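You operate a simulated robot arm through the tools that you are given. There is no shell and no other tool. Be economical: measure what you need, move in short steps, check, and stop when the job is done.

You run a simulated robot arm. Do the job below in one go: nothing can be reset, and whatever is moved stays where it is left.

Task
Seal the stub flange with the ring and the purple blank.
Fine: ring first; clamp shut, wing nut tight.

The check looks at the end state, three seconds after you hand in, the way a careful person would. Anything else that was tipped, shoved, dropped, spilled or broken makes it a failure. Lids that push on must go on centred and level and be pressed home; caps that screw on are set level and turned clockwise until they are tight.

Robot
A 6-joint arm with a two-finger gripper, fixed in place. Base frame: the origin is at the foot of the arm, x ahead of it, y to its left, z up; the work surface is at about z = 850. Readings come in mm, degrees, newtons and seconds.
Its first joint turns from -166.0 to 166.0 degrees. Payload 3.43 kg.
The TCP is the grasp point between the finger pads, 20 mm short of the fingertips. In the tool frame z runs along the fingers and y along their closing line. Largest opening 190 mm; the body of the gripper starts 248 mm behind the TCP.
Orientation is that of the tool frame in the base frame, as [roll, pitch, yaw] about the fixed x, y, z axes, in that order (R = Rz(yaw) Ry(pitch) Rx(roll)). With the fingers straight down and closing along the base's y, the tool's x points along the base's -x, its y along +y and its z along -z.

Tools
- The arm moves only by the tool servo_tool. Its arguments are lists of equal length, an entry for each row: "xyz": the shift along the base's x, y, z in units of 250 mm (1.0 is 250 mm), a list of three; "turn": the turn, a rotation vector about the base's x, y, z in units of 60 degrees (1.0 is 60 degrees), a list of three; "grip": the finger opening in mm, from 0 to 190. In form: {"xyz": [[tx, ty, tz], ...], "turn": [[wx, wy, wz], ...], "grip": [grip, ...]}. A call has 1 to 10 rows; each row is the pose to reach, as a shift and turn from the pose commanded when the call began. A call with a number of a shift or a turn outside -1 to 1 is refused whole. A row lasts 0.2 s, in which the tool goes at most 50 mm and 8.6 degrees; a call with a longer step from one row to the next is refused whole, and so is a gripper value outside its range. Where a pose cannot be reached the arm comes as near as it can. A force on the tool above 60 N (or 10 N above the force at the start of the call, whichever is more), or a blocked arm, ends the call early, and 0.2 s more pass. The fingers move at their own pace (about 153 mm/s each) and stop on an object; they squeeze with about 44 N. The grip force told is the motor's: it shows also when the fingers shut on nothing. Time passes only in rows, and 0.2 s behind the last, so rows that repeat a pose let the fingers close. It gives the time, the measured TCP pose, the force on the tool (base axes), the opening and the grip force at its end, in the units of the frame above (readings bear some noise), with the torque about the TCP (base axes, N m) and any sound that the robot's microphone picked up.
- Cameras (640 x 400 px; columns grow to the right, rows downward): "scene" is fixed at [210.8, 652.7, 1478.4]; the picture's right is [-0.71, -0.70, 0.00], its down [-0.27, 0.27, -0.92] and it looks along [0.65, -0.66, -0.38] (base axes); focal length 345 px, centre (320, 200). "wrist" rides on the gripper at [70, -8, -288] in the tool frame; the picture's right is [0.12, 0.99, 0.00], its down [-0.96, 0.11, -0.25] and it looks along [-0.25, 0.03, 0.97] (tool axes); focal length 261 px, centre (320, 200). There is no depth. A picture from a camera that has moved, and an enlarged one, comes with that camera's place and axes in the base frame and with its lens. The place of the scene camera against the robot may be out by one fixed shift of up to 25 mm in any direction.
- capture(camera): a new picture of that camera. No time passes.
- lift_body(by): slides the trunk up (or, below 0, down) by that many mm; the arm rides with it, the base frame stays. It gives what a move gives, with no picture.
- enlarge(camera, box): a new picture of the part [left, top, right, bottom] of that camera's present view, enlarged. No time passes.
- finish_job(): hands the job in; it is judged then, once.

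Go step by step. Nothing tells you positions but the pictures and the camera data: compare them with the known pose of the tool, close in by small moves and look again before you grip or let go. The budget is 120 turns and 84 pictures, counting those below and the enlarged ones. Unless the task says otherwise, let go and move clear before handing in, and close with one line.

The tools are called after "Emit:" as a command line: name --argument value ..., lists and objects as JSON in quotes. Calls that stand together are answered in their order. servo_tool: Moves the arm, as the interface text tells. Its arguments: {"type":"object","properties":{"xyz":{"type":"array","items":{"type":"array","items":{"type":"number"}}},"turn":{"type":"array","items":{"type":"array","items":{"type":"number"}}},"grip":{"type":"array","items":{"type":"number"}}},"required":["xyz","turn","grip"]} The other tools are called the same way: lift_body (by) slides the trunk up or down; capture (camera) takes a picture; enlarge (camera, box) takes an enlarged picture of a part of a camera's view; finish_job () hands the job in.

At the start:

```text
clock: 0.0
tool_pos: [562.7, -128.3, 1289.4]
tcp_rot: [180.0, 0.0, -180.0]
ft_force: [0.1, 1.0, -0.7]
torque: [0.03, 0.04, 0.0]
finger_gap: 190.1
finger_force: 0.0
trunk travel left (down, up): [-200.0, 240.0]
```

scene: 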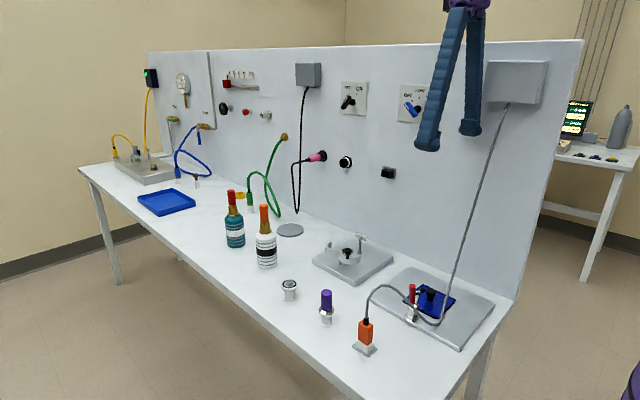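
wrist: 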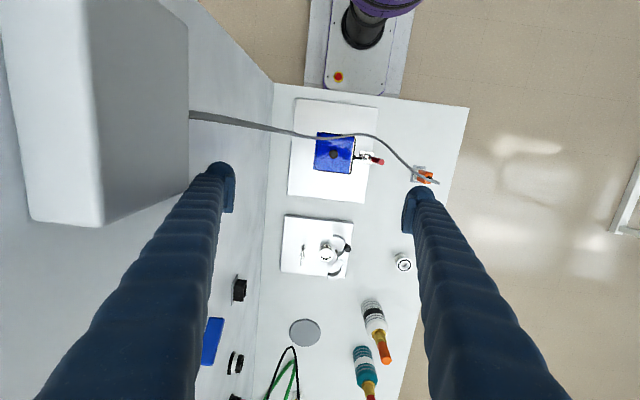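

I see a bench with a stub flange fixture (grey plate), and small parts near it. I'll look closer first.

Emit:
enlarge --camera "scene" --box '[250, 200, 410, 300]'

Emit:
enlarge --camera "scene" --box '[260, 260, 420, 360]'

Emit:
enlarge --camera "wrist" --box '[250, 180, 450, 305]'

```text
4.00 times, centred on (330, 250) of scene
camera zoom: at [210.8, 652.7, 1478.4], right [-0.71, -0.7, 0.0], down [-0.27, 0.27, -0.92], along [0.65, -0.66, -0.38], focal length 1381 px, centre (280, 0)
```

zoom: 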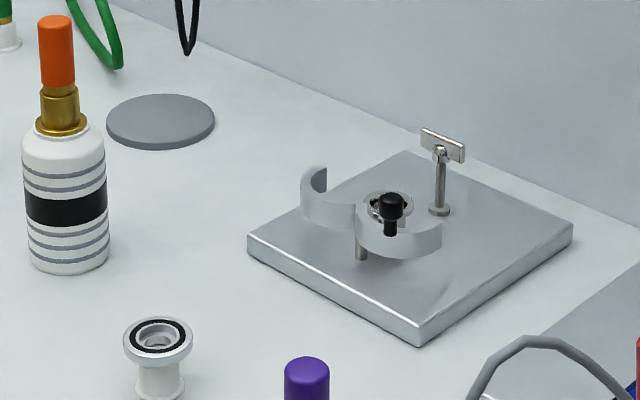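

```text
4.00 times, centred on (340, 310) of scene
camera zoom: at [210.8, 652.7, 1478.4], right [-0.71, -0.7, 0.0], down [-0.27, 0.27, -0.92], along [0.65, -0.66, -0.38], focal length 1381 px, centre (240, -240)
```

zoom: 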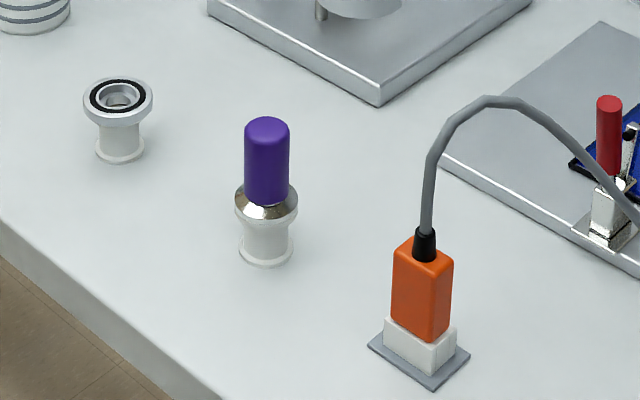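

```text
3.20 times, centred on (350, 242) of wrist
camera zoom: at [492.8, -137.0, 1577.5], right [-0.12, 0.99, 0.0], down [0.96, 0.11, 0.25], along [0.25, 0.03, -0.97], focal length 834 px, centre (224, 64)
```

zoom: 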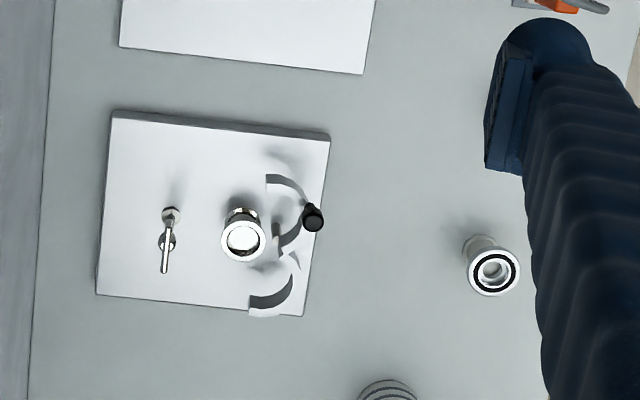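

The fixture carries the stub flange, an open clamp and a bolt with a wing nut; ring and blank sit on stands at the near side. I'll move in for a close look at the fixture.

Emit:
servo_tool --xyz '[[0.13, 0.045, -0.11], [0.26, 0.09, -0.22], [0.39, 0.135, -0.34], [0.52, 0.18, -0.45], [0.65, 0.225, -0.56], [0.79, 0.27, -0.676]]' --turn '[[0, 0, 0], [0, 0, 0], [0, 0, 0], [0, 0, 0], [0, 0, 0], [0, 0, 0]]' --grip '[190, 190, 190, 190, 190, 190]'

Emit:
capture --camera "wrist"

Emit:
enlarge --camera "wrist" --box '[200, 100, 440, 250]'

```text
clock: 1.4
tool_pos: [762.1, -59.9, 1118.4]
tcp_rot: [180.0, -0.1, 180.0]
ft_force: [-0.3, 0.8, -0.4]
torque: [-0.03, 0.11, -0.01]
finger_gap: 189.9
finger_force: 0.0
trunk travel left (down, up): [-200.0, 240.0]
```

```text
78 pictures are left
camera wrist: at [692.6, -68.8, 1407.0], right [-0.12, 0.99, 0.0], down [0.96, 0.12, 0.25], along [0.24, 0.03, -0.97], focal length 261 px, centre (320, 200)
```

wrist: 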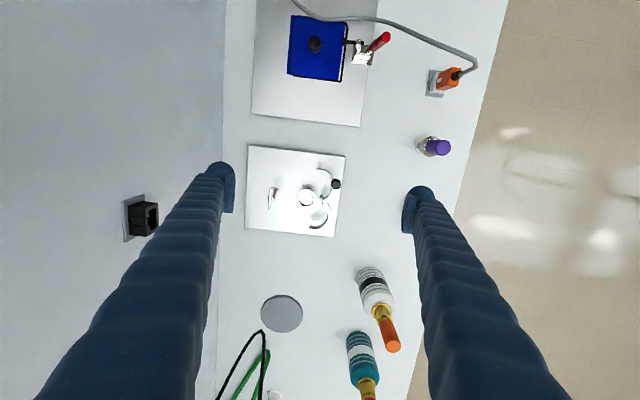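

```text
2.67 times, centred on (320, 175) of wrist
camera zoom: at [692.6, -68.8, 1407.0], right [-0.12, 0.99, 0.0], down [0.96, 0.12, 0.25], along [0.24, 0.03, -0.97], focal length 695 px, centre (320, 267)
```

zoom: 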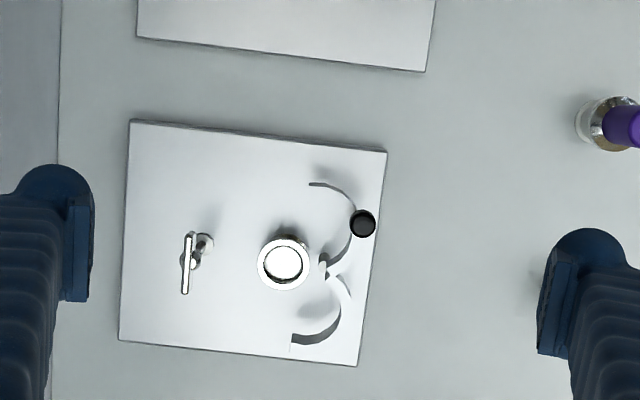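

Emit:
enlarge --camera "scene" --box '[310, 222, 400, 278]'

Emit:
enlarge --camera "wrist" --box '[240, 140, 360, 240]'

```text
7.11 times, centred on (355, 250) of scene
camera zoom: at [210.8, 652.7, 1478.4], right [-0.71, -0.7, 0.0], down [-0.27, 0.27, -0.92], along [0.65, -0.66, -0.38], focal length 2455 px, centre (71, -156)
```

zoom: 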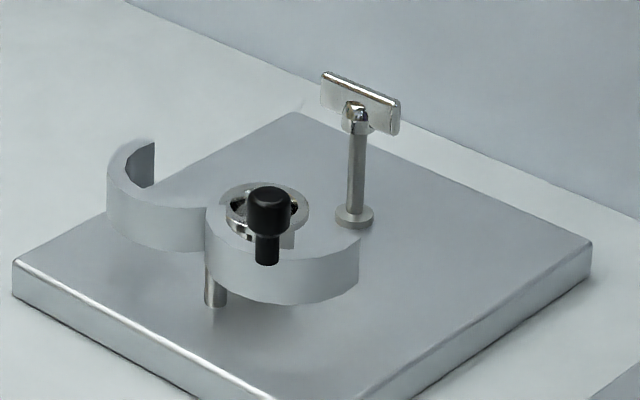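

```text
4.00 times, centred on (300, 190) of wrist
camera zoom: at [692.6, -68.8, 1407.0], right [-0.12, 0.99, 0.0], down [0.96, 0.12, 0.25], along [0.24, 0.03, -0.97], focal length 1043 px, centre (400, 240)
```

zoom: 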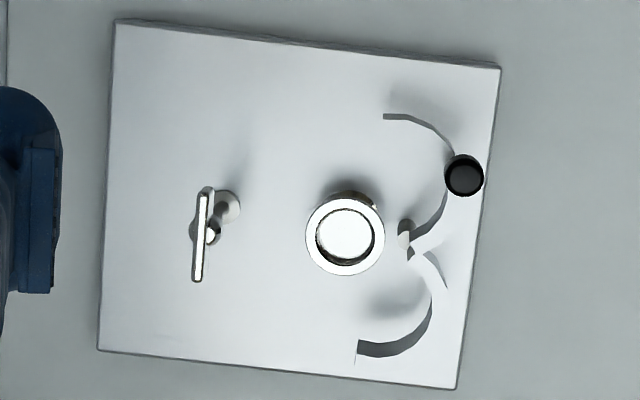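

The clamp has two jaws on a hinge post with a black knob on one, and the wing-nut post opposite. Now I'll look at the ring and blank from above.

Emit:
servo_tool --xyz '[[0.0, 0.16, -0.06], [0.0, 0.32, -0.12], [0.0, 0.48, -0.18], [0.0, 0.64, -0.24], [0.0, 0.8, -0.3]]' --turn '[[0, 0, 0], [0, 0, 0], [0, 0, 0], [0, 0, 0], [0, 0, 0]]' --grip '[150, 120, 120, 120, 120]'

Emit:
capture --camera "wrist"

Emit:
enlarge --camera "wrist" --box '[270, 60, 390, 260]'

```text
clock: 2.6
tool_pos: [761.6, 139.6, 1046.0]
tcp_rot: [-180.0, -0.1, 179.9]
ft_force: [0.2, -0.4, -0.7]
torque: [-0.05, -0.02, -0.01]
finger_gap: 119.8
finger_force: 0.0
trunk travel left (down, up): [-200.0, 240.0]
```

```text
74 pictures are left
camera wrist: at [692.0, 130.6, 1334.1], right [-0.12, 0.99, 0.0], down [0.96, 0.11, 0.25], along [0.24, 0.03, -0.97], focal length 261 px, centre (320, 200)
```

wrist: 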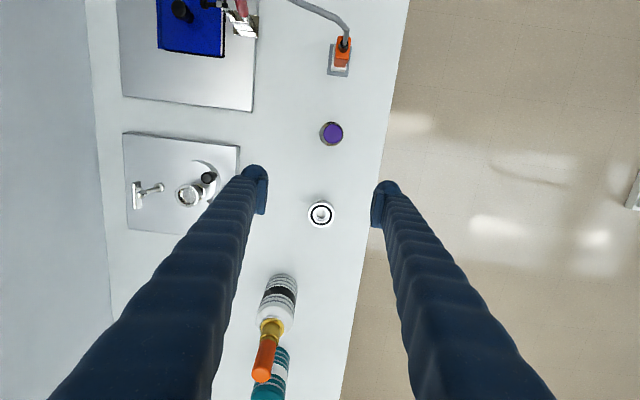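

```text
2.00 times, centred on (330, 160) of wrist
camera zoom: at [692.0, 130.6, 1334.1], right [-0.12, 0.99, 0.0], down [0.96, 0.11, 0.25], along [0.24, 0.03, -0.97], focal length 521 px, centre (300, 280)
```

zoom: 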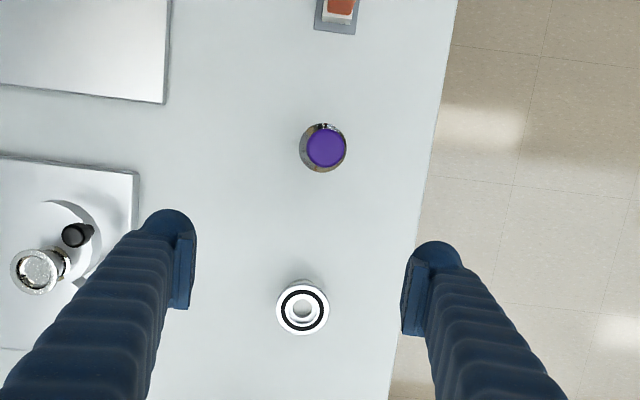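

Emit:
servo_tool --xyz '[[0.05, 0.03, -0.08], [0.13, 0.045, -0.17], [0.2, 0.045, -0.3]]' --turn '[[0, 0, 0], [0, 0, 0], [0, 0, 0]]' --grip '[110, 110, 110]'

Emit:
enlarge --camera "wrist" --box '[260, 120, 380, 195]'

Emit:
enlarge --camera "scene" --box '[260, 265, 350, 325]'

```text
clock: 3.4
tool_pos: [811.6, 150.6, 969.3]
tcp_rot: [179.9, -0.1, 180.0]
ft_force: [0.4, -1.0, -0.5]
torque: [0.05, 0.04, 0.0]
finger_gap: 109.8
finger_force: 0.1
trunk travel left (down, up): [-200.0, 240.0]
```

```text
5.33 times, centred on (320, 158) of wrist
camera zoom: at [741.5, 142.0, 1257.5], right [-0.12, 0.99, 0.0], down [0.96, 0.11, 0.25], along [0.24, 0.03, -0.97], focal length 1390 px, centre (320, 427)
```

zoom: 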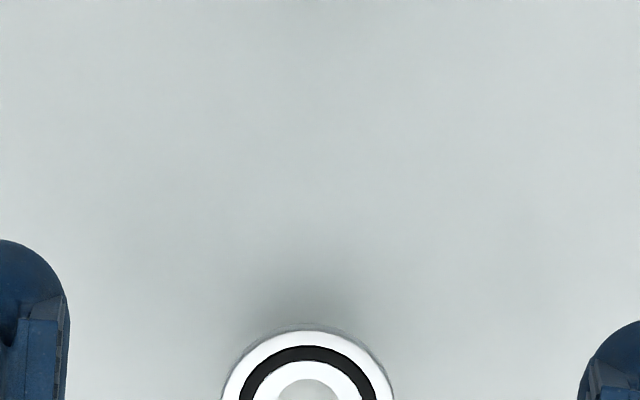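

```text
6.67 times, centred on (305, 295) of scene
camera zoom: at [210.8, 652.7, 1478.4], right [-0.71, -0.7, 0.0], down [-0.27, 0.27, -0.92], along [0.65, -0.66, -0.38], focal length 2302 px, centre (420, -433)
```

zoom: 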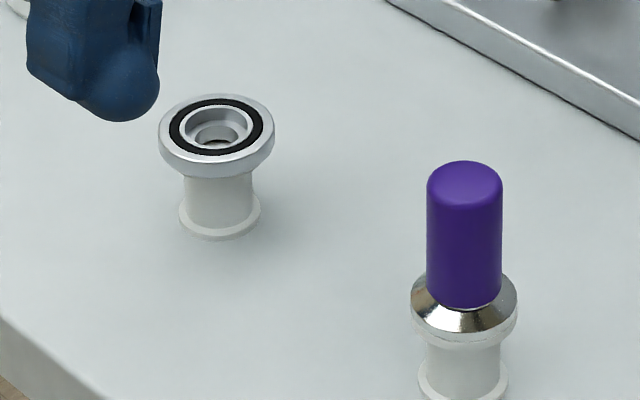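

Emit:
enlarge --camera "wrist" --box '[290, 176, 346, 211]'

Emit:
enlarge --camera "scene" --box '[274, 275, 306, 303]'

```text
11.43 times, centred on (318, 194) of wrist
camera zoom: at [741.5, 142.0, 1257.5], right [-0.12, 0.99, 0.0], down [0.96, 0.11, 0.25], along [0.24, 0.03, -0.97], focal length 2979 px, centre (343, 274)
```

zoom: 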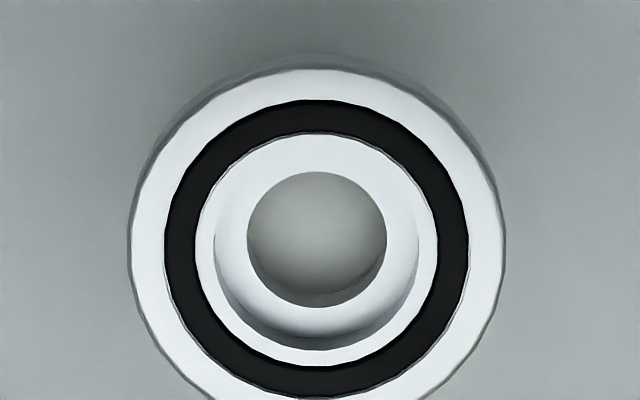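

```text
14.29 times, centred on (290, 289) of scene
camera zoom: at [210.8, 652.7, 1478.4], right [-0.71, -0.7, 0.0], down [-0.27, 0.27, -0.92], along [0.65, -0.66, -0.38], focal length 4933 px, centre (749, -1071)
```

zoom: 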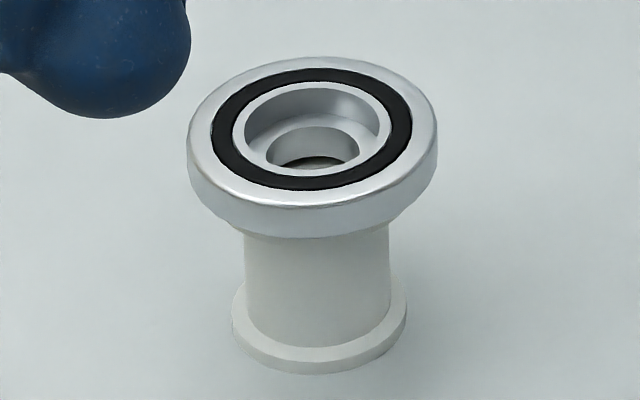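

The ring is an aluminium collar with an O-ring (about 45 mm across, top ≈ z 898) at roughly (829, 149). I'll rotate the gripper −90° so the fingers close along x, which clears the open jaws at the stub.

Emit:
servo_tool --xyz '[[0.01, 0, 0.05], [0.02, 0, 0.1], [0.03, 0, 0.1], [0.04, 0, 0.1], [0.05, 0, 0.1], [0.07, 0, 0.1]]' --turn '[[0, 0, -0.125], [0, 0, -0.25], [0, 0, -0.375], [0, 0, -0.5], [0, 0, -0.625], [0, 0, -0.75]]' --grip '[100, 100, 90, 90, 90, 90]'

Emit:
servo_tool --xyz '[[0, 0, 0], [0, 0, 0], [0, 0, 0], [0, 0, 0], [0, 0, 0], [0, 0, 0]]' --turn '[[0, 0, -0.125], [0, 0, -0.25], [0, 0, -0.375], [0, 0, -0.5], [0, 0, -0.625], [0, 0, -0.75]]' --grip '[90, 90, 90, 90, 90, 90]'

Emit:
capture --camera "wrist"

Emit:
enlarge --camera "wrist" --box '[260, 150, 380, 225]'

```text
clock: 4.8
tool_pos: [829.6, 151.0, 994.6]
tcp_rot: [180.0, 0.0, 134.8]
ft_force: [-0.9, -1.0, 0.4]
torque: [0.0, 0.03, 0.02]
finger_gap: 90.1
finger_force: 0.0
trunk travel left (down, up): [-200.0, 240.0]
```

```text
clock: 6.2
tool_pos: [827.8, 150.7, 994.9]
tcp_rot: [-179.9, -0.1, 89.8]
ft_force: [-0.2, -0.3, -0.3]
torque: [0.0, 0.01, 0.0]
finger_gap: 89.8
finger_force: 0.2
trunk travel left (down, up): [-200.0, 240.0]
```

```text
68 pictures are left
camera wrist: at [820.5, 220.3, 1283.6], right [0.99, 0.12, 0.0], down [0.11, -0.96, 0.25], along [0.03, -0.25, -0.97], focal length 261 px, centre (320, 200)
```

wrist: 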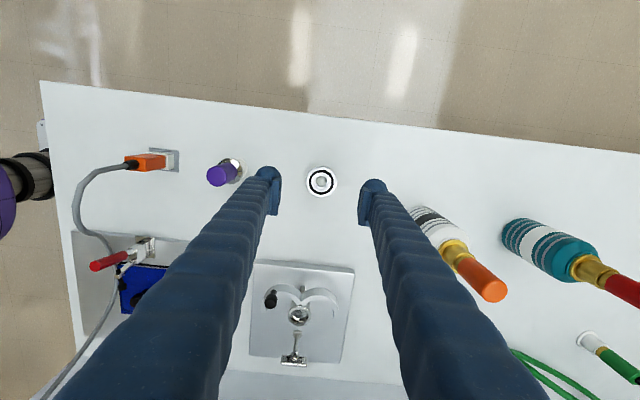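

```text
5.33 times, centred on (320, 188) of wrist
camera zoom: at [820.5, 220.3, 1283.6], right [0.99, 0.12, 0.0], down [0.11, -0.96, 0.25], along [0.03, -0.25, -0.97], focal length 1390 px, centre (320, 267)
```

zoom: 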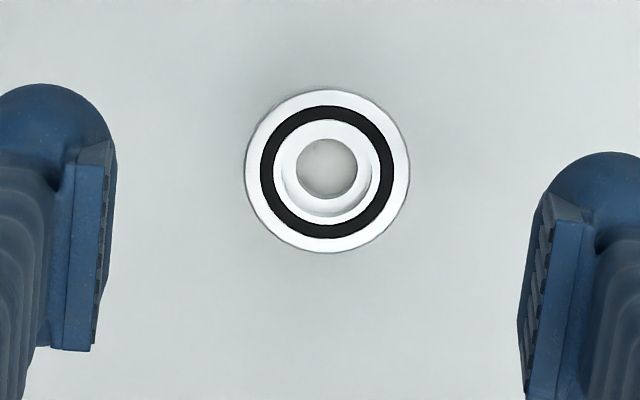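

Ring centre measured at about (830.5, 149). Descending to grip its collar low on the fingertips.

Emit:
servo_tool --xyz '[[0.01, -0.008, -0.12], [0.01, -0.008, -0.24], [0.01, -0.008, -0.33], [0.01, -0.008, -0.372], [0.01, -0.008, -0.372]]' --turn '[[0, 0, 0], [0, 0, 0], [0, 0, 0], [0, 0, 0], [0, 0, 0]]' --grip '[90, 80, 80, 80, 80]'

Emit:
capture --camera "wrist"

Emit:
enlarge --camera "scene" --box '[254, 250, 334, 310]'

```text
clock: 7.4
tool_pos: [830.2, 147.9, 901.2]
tcp_rot: [-179.9, 0.0, 90.0]
ft_force: [-0.6, 0.0, 0.6]
torque: [0.05, -0.01, -0.01]
finger_gap: 79.9
finger_force: 0.0
trunk travel left (down, up): [-200.0, 240.0]
```

```text
66 pictures are left
camera wrist: at [822.4, 218.4, 1189.8], right [0.99, 0.12, 0.0], down [0.12, -0.96, 0.25], along [0.03, -0.25, -0.97], focal length 261 px, centre (320, 200)
```

wrist: 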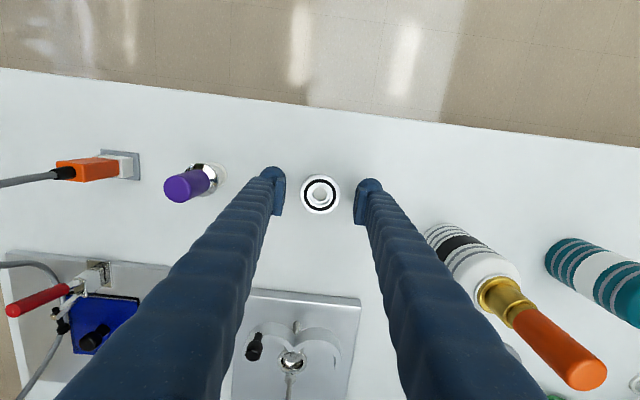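

```text
6.67 times, centred on (294, 280) of scene
camera zoom: at [210.8, 652.7, 1478.4], right [-0.71, -0.7, 0.0], down [-0.27, 0.27, -0.92], along [0.65, -0.66, -0.38], focal length 2302 px, centre (493, -333)
```

zoom: 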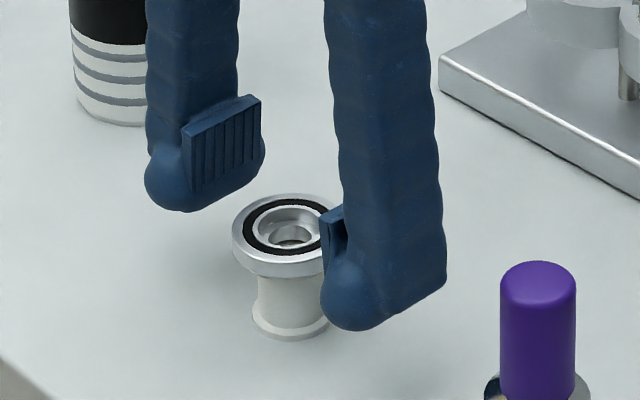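

Emit:
servo_tool --xyz '[[0, 0, -0.02], [0, 0, -0.02], [0, 0, -0.02], [0, 0, -0.02]]' --turn '[[0, 0, 0], [0, 0, 0], [0, 0, 0], [0, 0, 0]]' --grip '[80, 55, 35, 35]'

Emit:
enlarge --camera "scene" --box '[254, 250, 334, 310]'

```text
clock: 8.4
tool_pos: [831.9, 149.0, 896.8]
tcp_rot: [-179.9, 0.0, 90.0]
ft_force: [0.5, -0.4, 1.1]
torque: [0.03, 0.13, -0.02]
finger_gap: 46.3
finger_force: 44.3
trunk travel left (down, up): [-200.0, 240.0]
```

```text
6.67 times, centred on (294, 280) of scene
camera zoom: at [210.8, 652.7, 1478.4], right [-0.71, -0.7, 0.0], down [-0.27, 0.27, -0.92], along [0.65, -0.66, -0.38], focal length 2302 px, centre (493, -333)
```

zoom: 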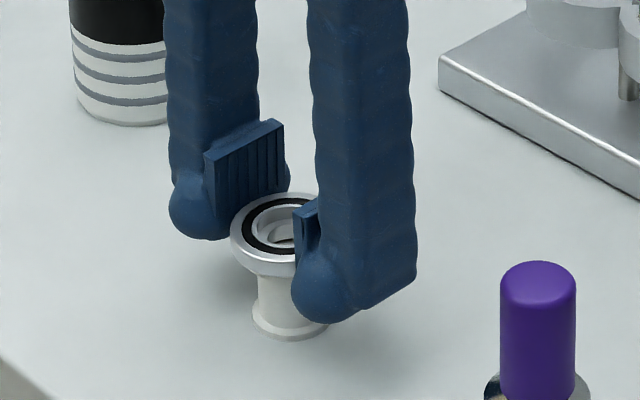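

Ring gripped (46.3 mm). Lifting straight up and checking that the stand stays.

Emit:
servo_tool --xyz '[[0, 0, 0.04], [0, 0, 0.1], [0, 0, 0.2], [0, 0, 0.35], [0, 0, 0.5], [0, 0, 0.5]]' --turn '[[0, 0, 0], [0, 0, 0], [0, 0, 0], [0, 0, 0], [0, 0, 0], [0, 0, 0]]' --grip '[35, 35, 35, 35, 35, 35]'

Emit:
capture --camera "scene"

Emit:
enlarge --camera "wrist" --box '[260, 160, 380, 235]'

```text
clock: 9.8
tool_pos: [830.9, 149.1, 1022.0]
tcp_rot: [-179.9, 0.0, 89.9]
ft_force: [-0.7, -0.5, -0.4]
torque: [0.03, 0.0, 0.02]
finger_gap: 45.9
finger_force: 43.4
trunk travel left (down, up): [-200.0, 240.0]
```

```text
63 pictures are left
```

scene: 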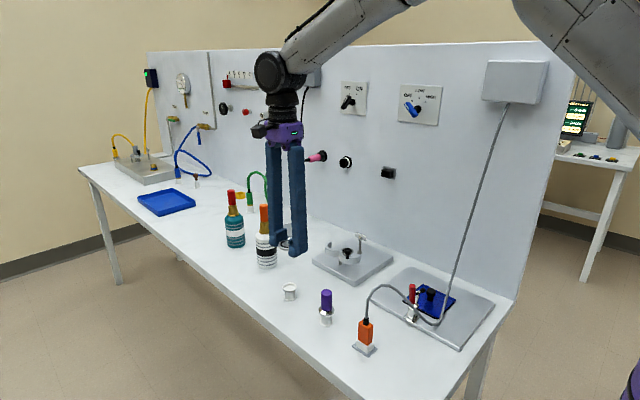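

```text
5.33 times, centred on (320, 198) of wrist
camera zoom: at [823.1, 218.3, 1309.8], right [0.99, 0.12, 0.0], down [0.12, -0.96, 0.25], along [0.03, -0.25, -0.97], focal length 1390 px, centre (320, 213)
```

zoom: 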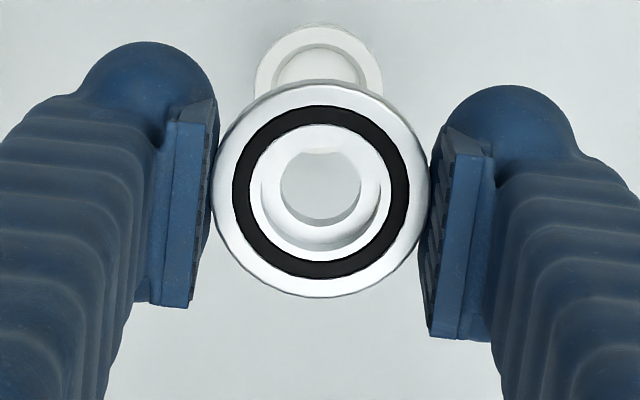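

Ring is held, centred on the TCP; the stand stayed. Moving toward the stub, stopping short to measure it.

Emit:
servo_tool --xyz '[[-0.02, -0.17, 0], [-0.04, -0.34, 0], [-0.06, -0.51, 0], [-0.076, -0.676, 0], [-0.076, -0.676, 0]]' --turn '[[0, 0, 0], [0, 0, 0], [0, 0, 0], [0, 0, 0], [0, 0, 0]]' --grip '[35, 35, 35, 35, 35]'

Emit:
capture --camera "wrist"

Emit:
enlarge --camera "wrist" --box '[240, 200, 400, 300]'

Emit:
enlarge --camera "scene" --box '[290, 190, 410, 290]'

```text
clock: 11.0
tool_pos: [811.8, -21.9, 1022.1]
tcp_rot: [-179.8, 0.0, 90.0]
ft_force: [-0.4, -0.7, -0.3]
torque: [0.16, 0.01, 0.01]
finger_gap: 45.8
finger_force: 43.5
trunk travel left (down, up): [-200.0, 240.0]
```

```text
61 pictures are left
camera wrist: at [803.7, 47.6, 1310.2], right [0.99, 0.12, 0.0], down [0.11, -0.96, 0.25], along [0.03, -0.25, -0.97], focal length 261 px, centre (320, 200)
```

wrist: 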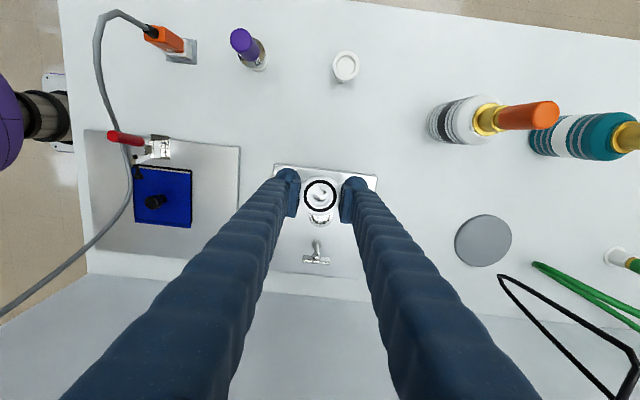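

```text
4.00 times, centred on (320, 250) of wrist
camera zoom: at [803.7, 47.6, 1310.2], right [0.99, 0.12, 0.0], down [0.11, -0.96, 0.25], along [0.03, -0.25, -0.97], focal length 1043 px, centre (320, 0)
```

zoom: 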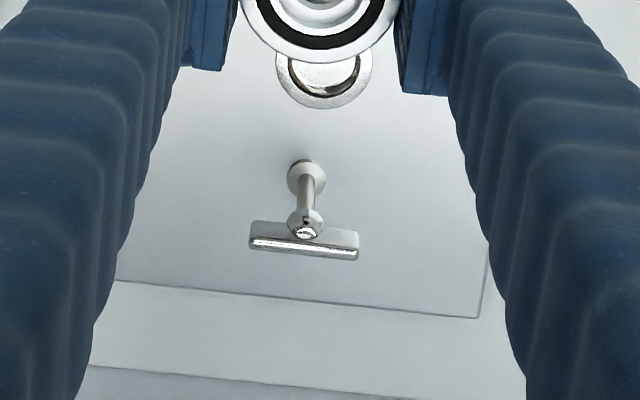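

```text
4.00 times, centred on (350, 240) of scene
camera zoom: at [210.8, 652.7, 1478.4], right [-0.71, -0.7, 0.0], down [-0.27, 0.27, -0.92], along [0.65, -0.66, -0.38], focal length 1381 px, centre (200, 40)
```

zoom: 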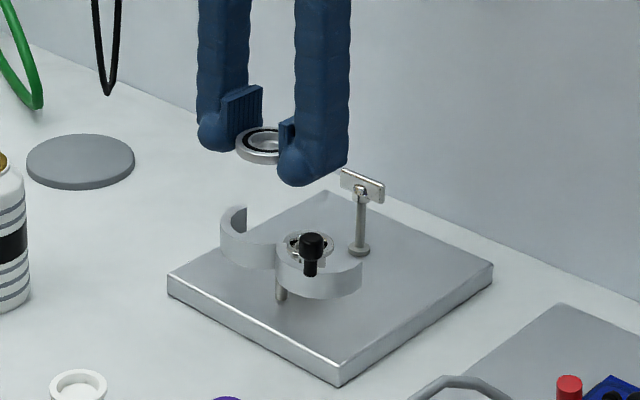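

Emit:
servo_tool --xyz '[[0, 0.13, 0.02], [0, 0.13, 0.02]]' --turn '[[0, 0, 0], [0, 0, 0]]' --grip '[35, 35]'

Emit:
enlarge --camera "wrist" --box '[272, 200, 368, 260]'

```text
clock: 11.6
tool_pos: [810.7, 12.2, 1026.6]
tcp_rot: [-179.9, 0.0, 90.1]
ft_force: [-0.7, 0.0, -0.9]
torque: [-0.14, 0.0, 0.03]
finger_gap: 46.0
finger_force: 44.0
trunk travel left (down, up): [-200.0, 240.0]
```

```text
6.67 times, centred on (320, 230) of wrist
camera zoom: at [804.0, 82.7, 1315.0], right [0.99, 0.12, 0.0], down [0.12, -0.96, 0.25], along [0.03, -0.25, -0.97], focal length 1738 px, centre (320, 0)
```

zoom: 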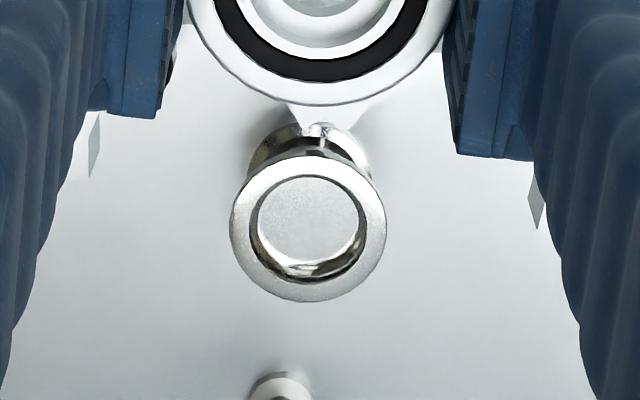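

The stub is near (820, −80, top ≈ 908). To measure it independent of height I'll put the wrist camera directly over it.

Emit:
servo_tool --xyz '[[0.01, -0.16, 0.02], [0.03, -0.32, 0.04], [0.05, -0.48, 0.04], [0.068, -0.648, 0.04], [0.068, -0.648, 0.04], [0.068, -0.648, 0.04]]' --turn '[[0, 0, 0], [0, 0, 0], [0, 0, 0], [0, 0, 0], [0, 0, 0], [0, 0, 0]]' --grip '[35, 35, 35, 35, 35, 35]'

Emit:
enlarge --camera "wrist" --box '[260, 80, 380, 155]'

Emit:
enlarge --camera "wrist" --box '[288, 160, 352, 200]'

```text
clock: 13.0
tool_pos: [828.6, -148.6, 1036.7]
tcp_rot: [-179.9, 0.0, 90.1]
ft_force: [-0.1, 0.0, -0.2]
torque: [-0.09, 0.01, -0.01]
finger_gap: 45.9
finger_force: 43.8
trunk travel left (down, up): [-200.0, 240.0]
```

```text
5.33 times, centred on (320, 118) of wrist
camera zoom: at [821.0, -79.3, 1324.8], right [0.99, 0.12, 0.0], down [0.12, -0.96, 0.25], along [0.03, -0.25, -0.97], focal length 1390 px, centre (320, 640)
```

zoom: 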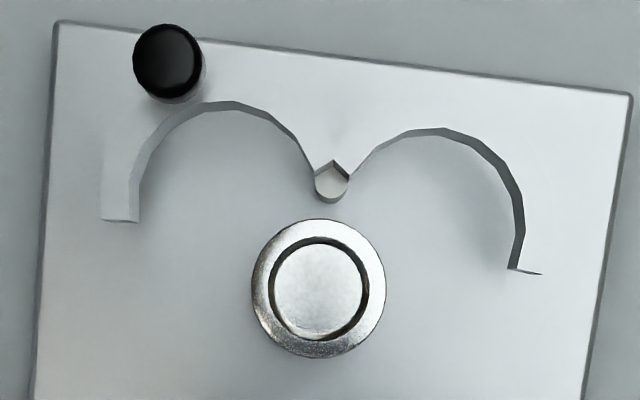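

```text
10.00 times, centred on (320, 180) of wrist
camera zoom: at [821.0, -79.3, 1324.8], right [0.99, 0.12, 0.0], down [0.12, -0.96, 0.25], along [0.03, -0.25, -0.97], focal length 2606 px, centre (320, 400)
```

zoom: 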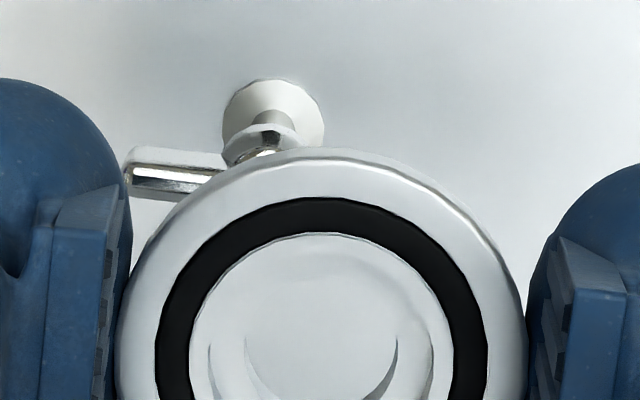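

Vertical view gives the stub centre at TCP + (−8.7, +66.3) mm. Moving above it and down to a hover, then checking.

Emit:
servo_tool --xyz '[[-0.017, 0.13, 0], [-0.0348, 0.2652, 0], [-0.0348, 0.2652, -0.15], [-0.0348, 0.2652, -0.3], [-0.0348, 0.2652, -0.38], [-0.0348, 0.2652, -0.38], [-0.0348, 0.2652, -0.38]]' --turn '[[0, 0, 0], [0, 0, 0], [0, 0, 0], [0, 0, 0], [0, 0, 0], [0, 0, 0], [0, 0, 0]]' --grip '[35, 35, 35, 35, 35, 35, 35]'

Emit:
enlarge --camera "scene" --box '[310, 205, 390, 265]'

Emit:
enlarge --camera "wrist" --box '[272, 160, 368, 220]'

```text
clock: 14.6
tool_pos: [820.1, -84.7, 941.5]
tcp_rot: [-179.9, 0.1, 90.0]
ft_force: [0.3, 0.0, -0.3]
torque: [-0.02, 0.01, 0.01]
finger_gap: 45.8
finger_force: 43.6
trunk travel left (down, up): [-200.0, 240.0]
```

```text
6.67 times, centred on (350, 235) of scene
camera zoom: at [210.8, 652.7, 1478.4], right [-0.71, -0.7, 0.0], down [-0.27, 0.27, -0.92], along [0.65, -0.66, -0.38], focal length 2302 px, centre (120, -33)
```

zoom: 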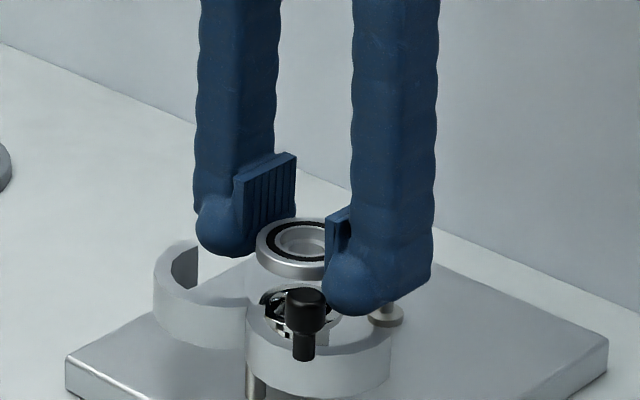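

```text
6.67 times, centred on (320, 190) of wrist
camera zoom: at [812.0, -14.4, 1229.6], right [0.99, 0.12, 0.0], down [0.12, -0.96, 0.25], along [0.03, -0.25, -0.97], focal length 1738 px, centre (320, 267)
```

zoom: 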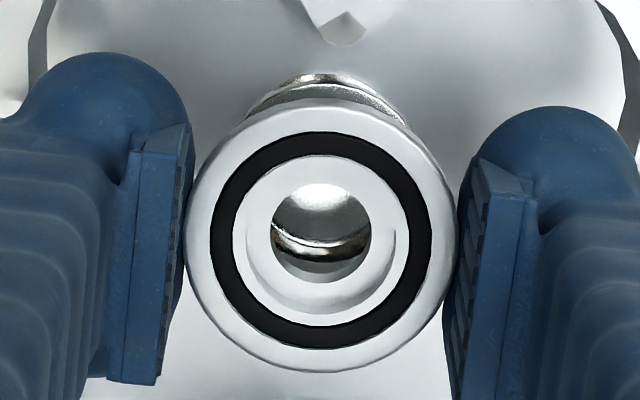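

Emit:
enlarge --camera "wrist" --box '[304, 168, 336, 188]'

Emit:
enlarge --camera "wrist" --box '[296, 173, 344, 217]'

```text
16.00 times, centred on (320, 178) of wrist
camera zoom: at [812.0, -14.4, 1229.6], right [0.99, 0.12, 0.0], down [0.12, -0.96, 0.25], along [0.03, -0.25, -0.97], focal length 4170 px, centre (320, 552)
```

zoom: 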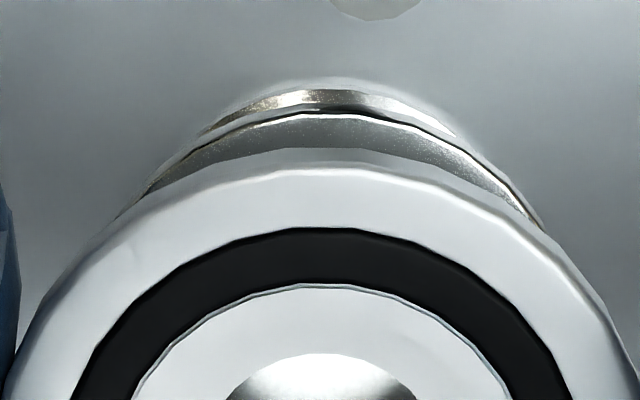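

```text
9.09 times, centred on (320, 195) of wrist
camera zoom: at [812.0, -14.4, 1229.6], right [0.99, 0.12, 0.0], down [0.12, -0.96, 0.25], along [0.03, -0.25, -0.97], focal length 2370 px, centre (320, 246)
```

zoom: 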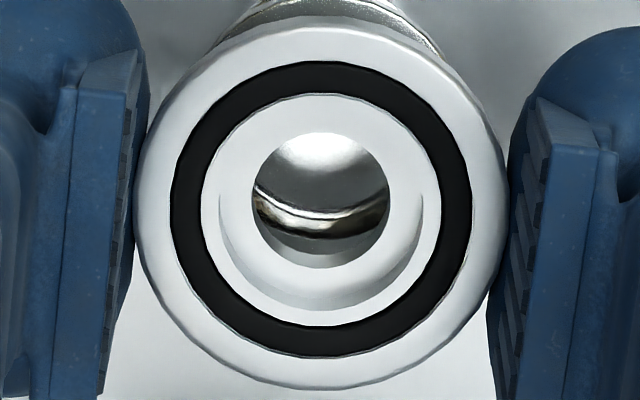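

Alignment looks good apart from ~0.6 mm in x. Correcting and lowering gently.

Emit:
servo_tool --xyz '[[0.0024, 0, -0.03], [0.0024, 0, -0.06], [0.0024, 0, -0.075], [0.0024, 0, -0.085], [0.0024, 0, -0.085]]' --turn '[[0, 0, 0], [0, 0, 0], [0, 0, 0], [0, 0, 0], [0, 0, 0]]' --grip '[35, 35, 35, 35, 35]'

Emit:
enlarge --camera "scene" --box '[310, 205, 390, 265]'

Emit:
enlarge --camera "wrist" --box '[304, 168, 336, 188]'

```text
clock: 15.8
tool_pos: [820.3, -84.4, 921.0]
tcp_rot: [-179.8, -0.1, 90.1]
ft_force: [-0.7, -0.7, 0.5]
torque: [-0.01, 0.01, 0.0]
finger_gap: 45.7
finger_force: 43.7
trunk travel left (down, up): [-200.0, 240.0]
```

```text
6.67 times, centred on (350, 235) of scene
camera zoom: at [210.8, 652.7, 1478.4], right [-0.71, -0.7, 0.0], down [-0.27, 0.27, -0.92], along [0.65, -0.66, -0.38], focal length 2302 px, centre (120, -33)
```

zoom: 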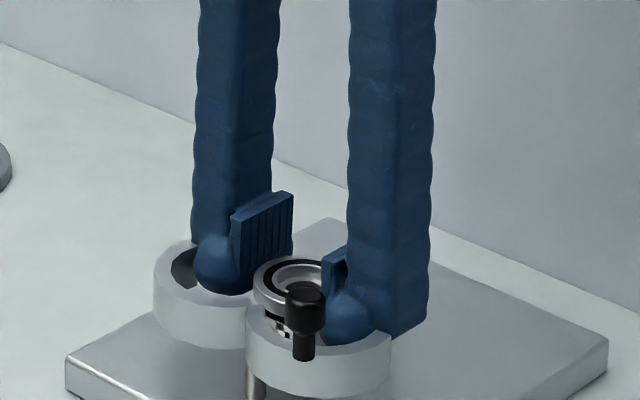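

```text
16.00 times, centred on (320, 178) of wrist
camera zoom: at [812.6, -13.8, 1209.1], right [0.99, 0.12, 0.0], down [0.12, -0.96, 0.25], along [0.03, -0.25, -0.97], focal length 4170 px, centre (320, 552)
```

zoom: 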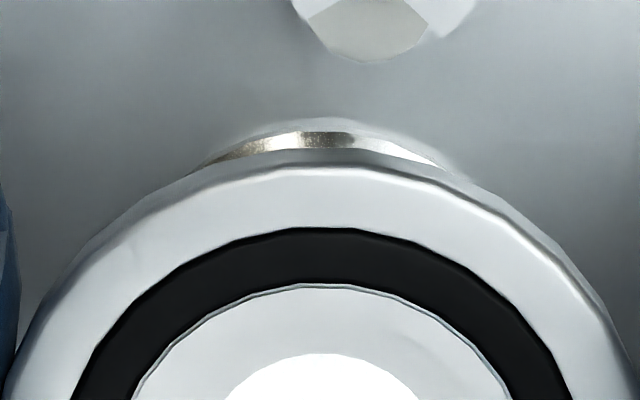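

Emit:
servo_tool --xyz '[[0, 0, -0.008], [0, 0, -0.016], [0, 0, -0.024], [0, 0, -0.024]]' --turn '[[0, 0, 0], [0, 0, 0], [0, 0, 0], [0, 0, 0]]' --grip '[35, 35, 35, 35]'

Emit:
enlarge --camera "scene" --box '[330, 225, 370, 255]'

```text
clock: 16.8
tool_pos: [819.5, -83.5, 916.9]
tcp_rot: [180.0, 0.0, 89.9]
ft_force: [0.8, -0.8, 16.1]
torque: [0.06, 0.11, -0.03]
finger_gap: 46.0
finger_force: 43.9
trunk travel left (down, up): [-200.0, 240.0]
```

```text
13.33 times, centred on (350, 240) of scene
camera zoom: at [210.8, 652.7, 1478.4], right [-0.71, -0.7, 0.0], down [-0.27, 0.27, -0.92], along [0.65, -0.66, -0.38], focal length 4604 px, centre (-80, -333)
```

zoom: 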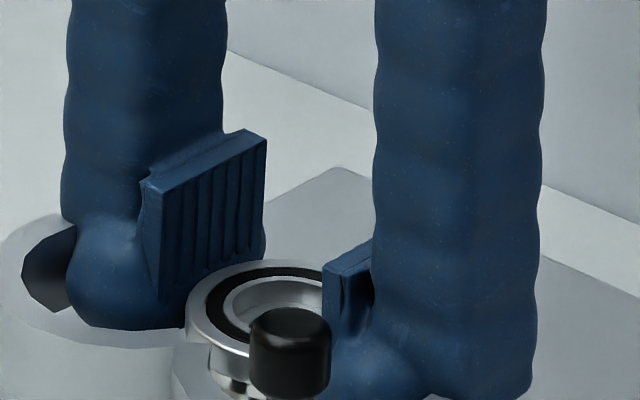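

Contact at TCP z ≈ 917 with 16 N. Testing whether the ring's lip is located in the bore with small sideways nudges.

Emit:
servo_tool --xyz '[[0, 0.004, 0], [0, 0.008, 0], [0, 0.008, 0]]' --turn '[[0, 0, 0], [0, 0, 0], [0, 0, 0]]' --grip '[35, 35, 35]'

Emit:
servo_tool --xyz '[[0, -0.008, 0], [0, -0.016, 0], [0, -0.016, 0]]' --turn '[[0, 0, 0], [0, 0, 0], [0, 0, 0]]' --grip '[35, 35, 35]'

```text
clock: 17.6
tool_pos: [820.0, -81.9, 917.1]
tcp_rot: [179.9, 0.0, 90.0]
ft_force: [4.1, -9.4, 19.5]
torque: [-0.09, -0.01, 0.01]
finger_gap: 45.7
finger_force: 44.8
trunk travel left (down, up): [-200.0, 240.0]
```

```text
clock: 18.4
tool_pos: [819.8, -82.9, 915.9]
tcp_rot: [179.9, 0.0, 89.9]
ft_force: [7.0, 13.4, 24.5]
torque: [0.21, -0.04, 0.0]
finger_gap: 45.9
finger_force: 43.8
trunk travel left (down, up): [-200.0, 240.0]
```

Emit:
servo_tool --xyz '[[0, 0.012, 0], [0.006, 0.012, 0], [0.006, 0.012, 0]]' --turn '[[0, 0, 0], [0, 0, 0], [0, 0, 0]]' --grip '[35, 35, 35]'

Emit:
servo_tool --xyz '[[-0.006, 0, 0], [-0.012, 0, 0], [-0.012, 0, 0]]' --turn '[[0, 0, 0], [0, 0, 0], [0, 0, 0]]' --grip '[35, 35, 35]'

Emit:
enlarge --camera "wrist" --box '[296, 173, 344, 217]'

```text
clock: 19.2
tool_pos: [819.9, -84.4, 916.7]
tcp_rot: [-180.0, 0.1, 90.0]
ft_force: [-1.5, -9.2, 23.3]
torque: [-0.03, -0.02, -0.02]
finger_gap: 46.0
finger_force: 44.1
trunk travel left (down, up): [-200.0, 240.0]
```

```text
clock: 20.0
tool_pos: [818.9, -83.1, 915.1]
tcp_rot: [179.9, 0.1, 90.0]
ft_force: [8.7, -7.2, 21.9]
torque: [-0.05, -0.08, 0.0]
finger_gap: 45.7
finger_force: 44.0
trunk travel left (down, up): [-200.0, 240.0]
```

```text
9.09 times, centred on (320, 195) of wrist
camera zoom: at [810.6, -13.2, 1204.3], right [0.99, 0.12, 0.0], down [0.11, -0.96, 0.25], along [0.03, -0.25, -0.97], focal length 2370 px, centre (320, 246)
```

zoom: 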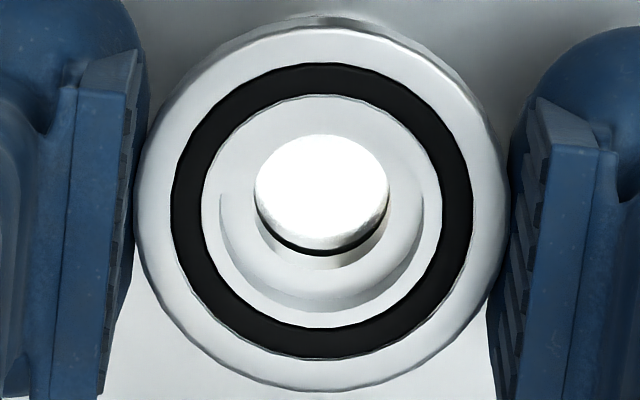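

Emit:
servo_tool --xyz '[[0.006, -0.006, 0.004], [0.006, -0.006, 0.005], [0.006, -0.006, 0.005]]' --turn '[[0, 0, 0], [0, 0, 0], [0, 0, 0]]' --grip '[35, 35, 35]'

Emit:
servo_tool --xyz '[[0, 0.006, 0], [0, 0.012, 0], [0, 0.012, 0]]' --turn '[[0, 0, 0], [0, 0, 0], [0, 0, 0]]' --grip '[35, 35, 35]'

```text
clock: 20.8
tool_pos: [819.0, -83.5, 915.9]
tcp_rot: [-179.8, 0.0, 90.1]
ft_force: [1.1, 7.9, 11.1]
torque: [0.11, -0.13, 0.06]
finger_gap: 45.5
finger_force: 44.0
trunk travel left (down, up): [-200.0, 240.0]
```

```text
clock: 21.6
tool_pos: [818.4, -81.0, 916.3]
tcp_rot: [-179.9, 0.0, 89.9]
ft_force: [-4.1, -4.8, 2.4]
torque: [-0.09, 0.0, -0.01]
finger_gap: 45.8
finger_force: 43.5
trunk travel left (down, up): [-200.0, 240.0]
```

Sideways force far exceeds friction, so the lip is captured in the bore. Centring, pressing lightly, and releasing.

Emit:
servo_tool --xyz '[[0.001, -0.0094, -0.004], [0.001, -0.0094, -0.01], [0.001, -0.0094, -0.01]]' --turn '[[0, 0, 0], [0, 0, 0], [0, 0, 0]]' --grip '[35, 35, 35]'

Emit:
servo_tool --xyz '[[0, 0, 0.006], [0, 0, 0.008], [0, 0, 0.008], [0, 0, 0.008]]' --turn '[[0, 0, 0], [0, 0, 0], [0, 0, 0], [0, 0, 0]]' --grip '[35, 50, 62, 62]'

Emit:
servo_tool --xyz '[[0, 0, 0.05], [0, 0, 0.15], [0, 0, 0.3], [0, 0, 0.45], [0, 0, 0.45]]' --turn '[[0, 0, 0], [0, 0, 0], [0, 0, 0], [0, 0, 0], [0, 0, 0]]' --grip '[62, 62, 62, 62, 62]'

Emit:
enlarge --camera "wrist" --box '[272, 150, 368, 210]'

Emit:
enlarge --camera "scene" --box '[310, 220, 390, 280]'

```text
clock: 22.4
tool_pos: [819.6, -83.3, 915.7]
tcp_rot: [179.9, 0.0, 89.9]
ft_force: [-3.4, 9.1, 21.4]
torque: [0.16, 0.19, -0.04]
finger_gap: 45.8
finger_force: 44.3
trunk travel left (down, up): [-200.0, 240.0]
```

```text
clock: 23.4
tool_pos: [820.0, -85.3, 914.3]
tcp_rot: [-179.9, -0.1, 90.1]
ft_force: [-1.3, -14.0, -8.0]
torque: [-0.19, 0.07, 0.04]
finger_gap: 60.1
finger_force: 0.1
trunk travel left (down, up): [-200.0, 240.0]
```

```text
clock: 24.6
tool_pos: [819.9, -84.3, 1028.4]
tcp_rot: [-179.9, 0.0, 89.9]
ft_force: [0.1, -0.1, 0.7]
torque: [-0.01, -0.01, 0.01]
finger_gap: 62.1
finger_force: 0.1
trunk travel left (down, up): [-200.0, 240.0]
```

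```text
6.67 times, centred on (320, 180) of wrist
camera zoom: at [812.3, -13.7, 1316.6], right [0.99, 0.12, 0.0], down [0.12, -0.96, 0.25], along [0.03, -0.25, -0.97], focal length 1738 px, centre (320, 333)
```

zoom: 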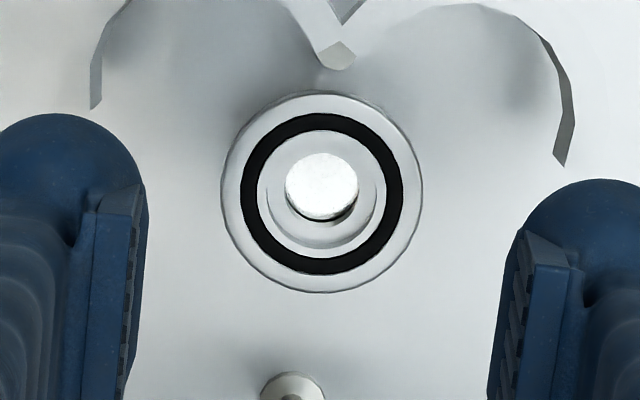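

```text
6.67 times, centred on (350, 250) of scene
camera zoom: at [210.8, 652.7, 1478.4], right [-0.71, -0.7, 0.0], down [-0.27, 0.27, -0.92], along [0.65, -0.66, -0.38], focal length 2302 px, centre (120, -133)
```

zoom: 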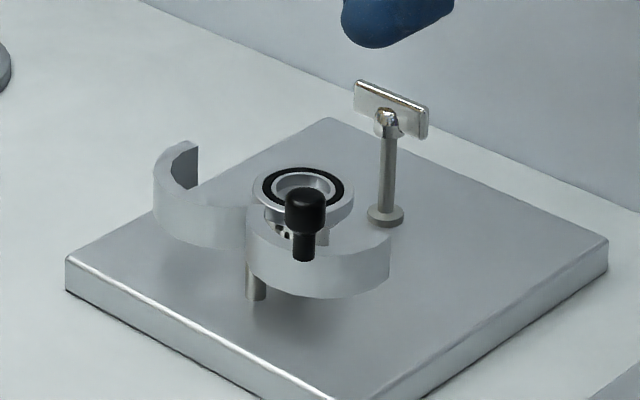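

Ring sits flat and centred on the stub (top ≈ z 917). Now to the blank: move the camera over it.

Emit:
servo_tool --xyz '[[-0.08, 0.11, 0.05], [-0.16, 0.22, 0.1], [-0.24, 0.33, 0.12], [-0.32, 0.44, 0.12], [-0.4, 0.55, 0.12], [-0.488, 0.656, 0.12], [-0.488, 0.656, 0.12]]' --turn '[[0, 0, 0], [0, 0, 0], [0, 0, 0], [0, 0, 0], [0, 0, 0], [0, 0, 0], [0, 0, 0]]' --grip '[80, 80, 80, 80, 80, 80, 80]'

Emit:
enlarge --camera "wrist" --box '[240, 60, 400, 160]'

Emit:
enlarge --camera "scene" --box '[300, 280, 360, 330]'

```text
clock: 26.2
tool_pos: [699.4, 81.3, 1057.7]
tcp_rot: [-179.9, 0.0, 90.0]
ft_force: [-0.3, 0.5, 0.3]
torque: [-0.09, 0.0, -0.01]
finger_gap: 80.0
finger_force: 0.0
trunk travel left (down, up): [-200.0, 240.0]
```

```text
4.00 times, centred on (320, 110) of wrist
camera zoom: at [691.5, 151.2, 1346.4], right [0.99, 0.12, 0.0], down [0.11, -0.96, 0.25], along [0.03, -0.25, -0.97], focal length 1043 px, centre (320, 560)
```

zoom: 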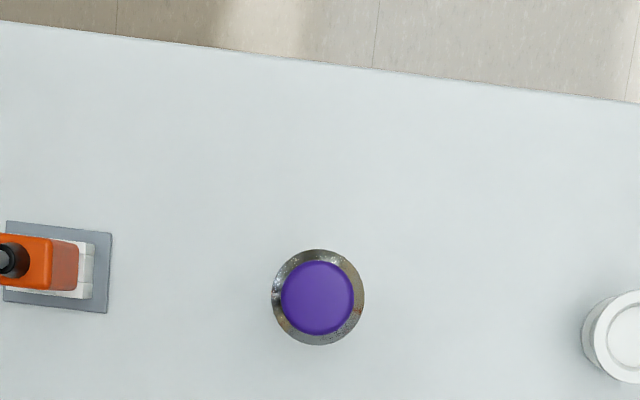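

```text
8.00 times, centred on (330, 305) of scene
camera zoom: at [210.8, 652.7, 1478.4], right [-0.71, -0.7, 0.0], down [-0.27, 0.27, -0.92], along [0.65, -0.66, -0.38], focal length 2762 px, centre (240, -640)
```

zoom: 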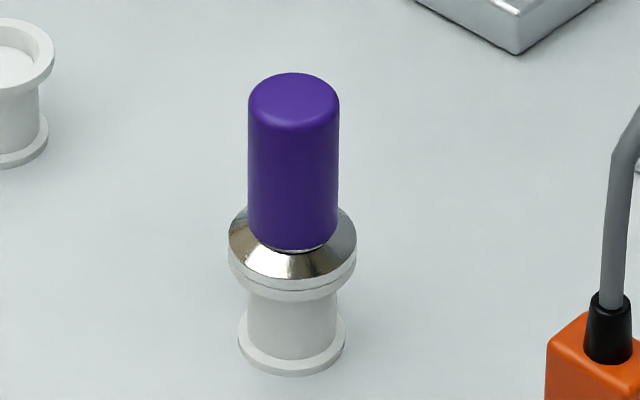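

Blank is directly at TCP + (−9.1, +66.2). Moving over it and descending to the handle.

Emit:
servo_tool --xyz '[[-0.018, 0.13, 0], [-0.0364, 0.2648, 0], [-0.0364, 0.2648, -0.15], [-0.0364, 0.2648, -0.3], [-0.0364, 0.2648, -0.45], [-0.0364, 0.2648, -0.55], [-0.0364, 0.2648, -0.55]]' --turn '[[0, 0, 0], [0, 0, 0], [0, 0, 0], [0, 0, 0], [0, 0, 0], [0, 0, 0], [0, 0, 0]]' --grip '[80, 70, 70, 70, 70, 70, 70]'

Emit:
enlarge --camera "scene" --box '[300, 270, 360, 330]'

Emit:
enlarge --camera "wrist" --box '[272, 165, 368, 225]'

```text
clock: 27.8
tool_pos: [689.3, 147.0, 920.7]
tcp_rot: [180.0, -0.1, 90.0]
ft_force: [0.2, 1.0, 0.7]
torque: [0.0, -0.01, 0.0]
finger_gap: 69.8
finger_force: 0.0
trunk travel left (down, up): [-200.0, 240.0]
```

```text
6.67 times, centred on (330, 300) of scene
camera zoom: at [210.8, 652.7, 1478.4], right [-0.71, -0.7, 0.0], down [-0.27, 0.27, -0.92], along [0.65, -0.66, -0.38], focal length 2302 px, centre (253, -467)
```

zoom: 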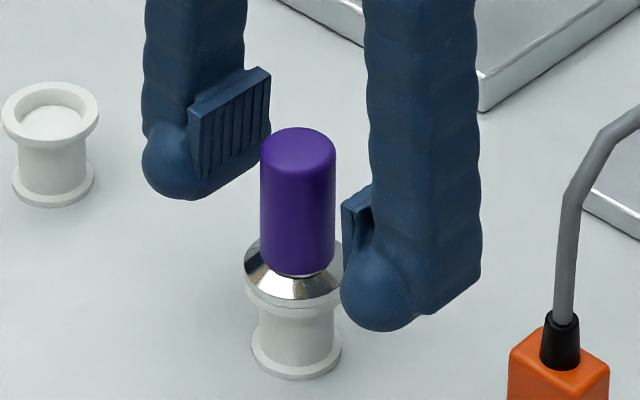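

```text
6.67 times, centred on (320, 195) of wrist
camera zoom: at [681.5, 216.9, 1208.3], right [0.99, 0.12, 0.0], down [0.11, -0.96, 0.25], along [0.03, -0.25, -0.97], focal length 1738 px, centre (320, 233)
```

zoom: 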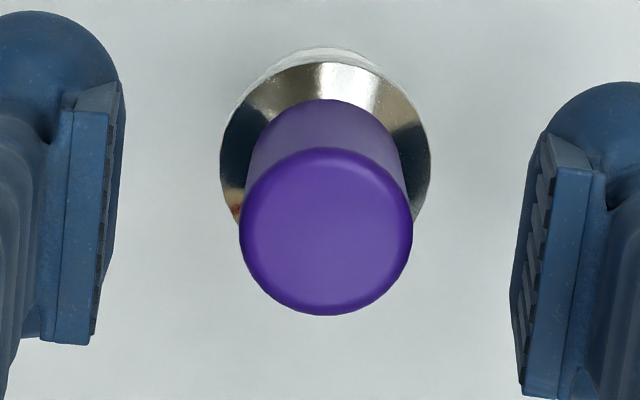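

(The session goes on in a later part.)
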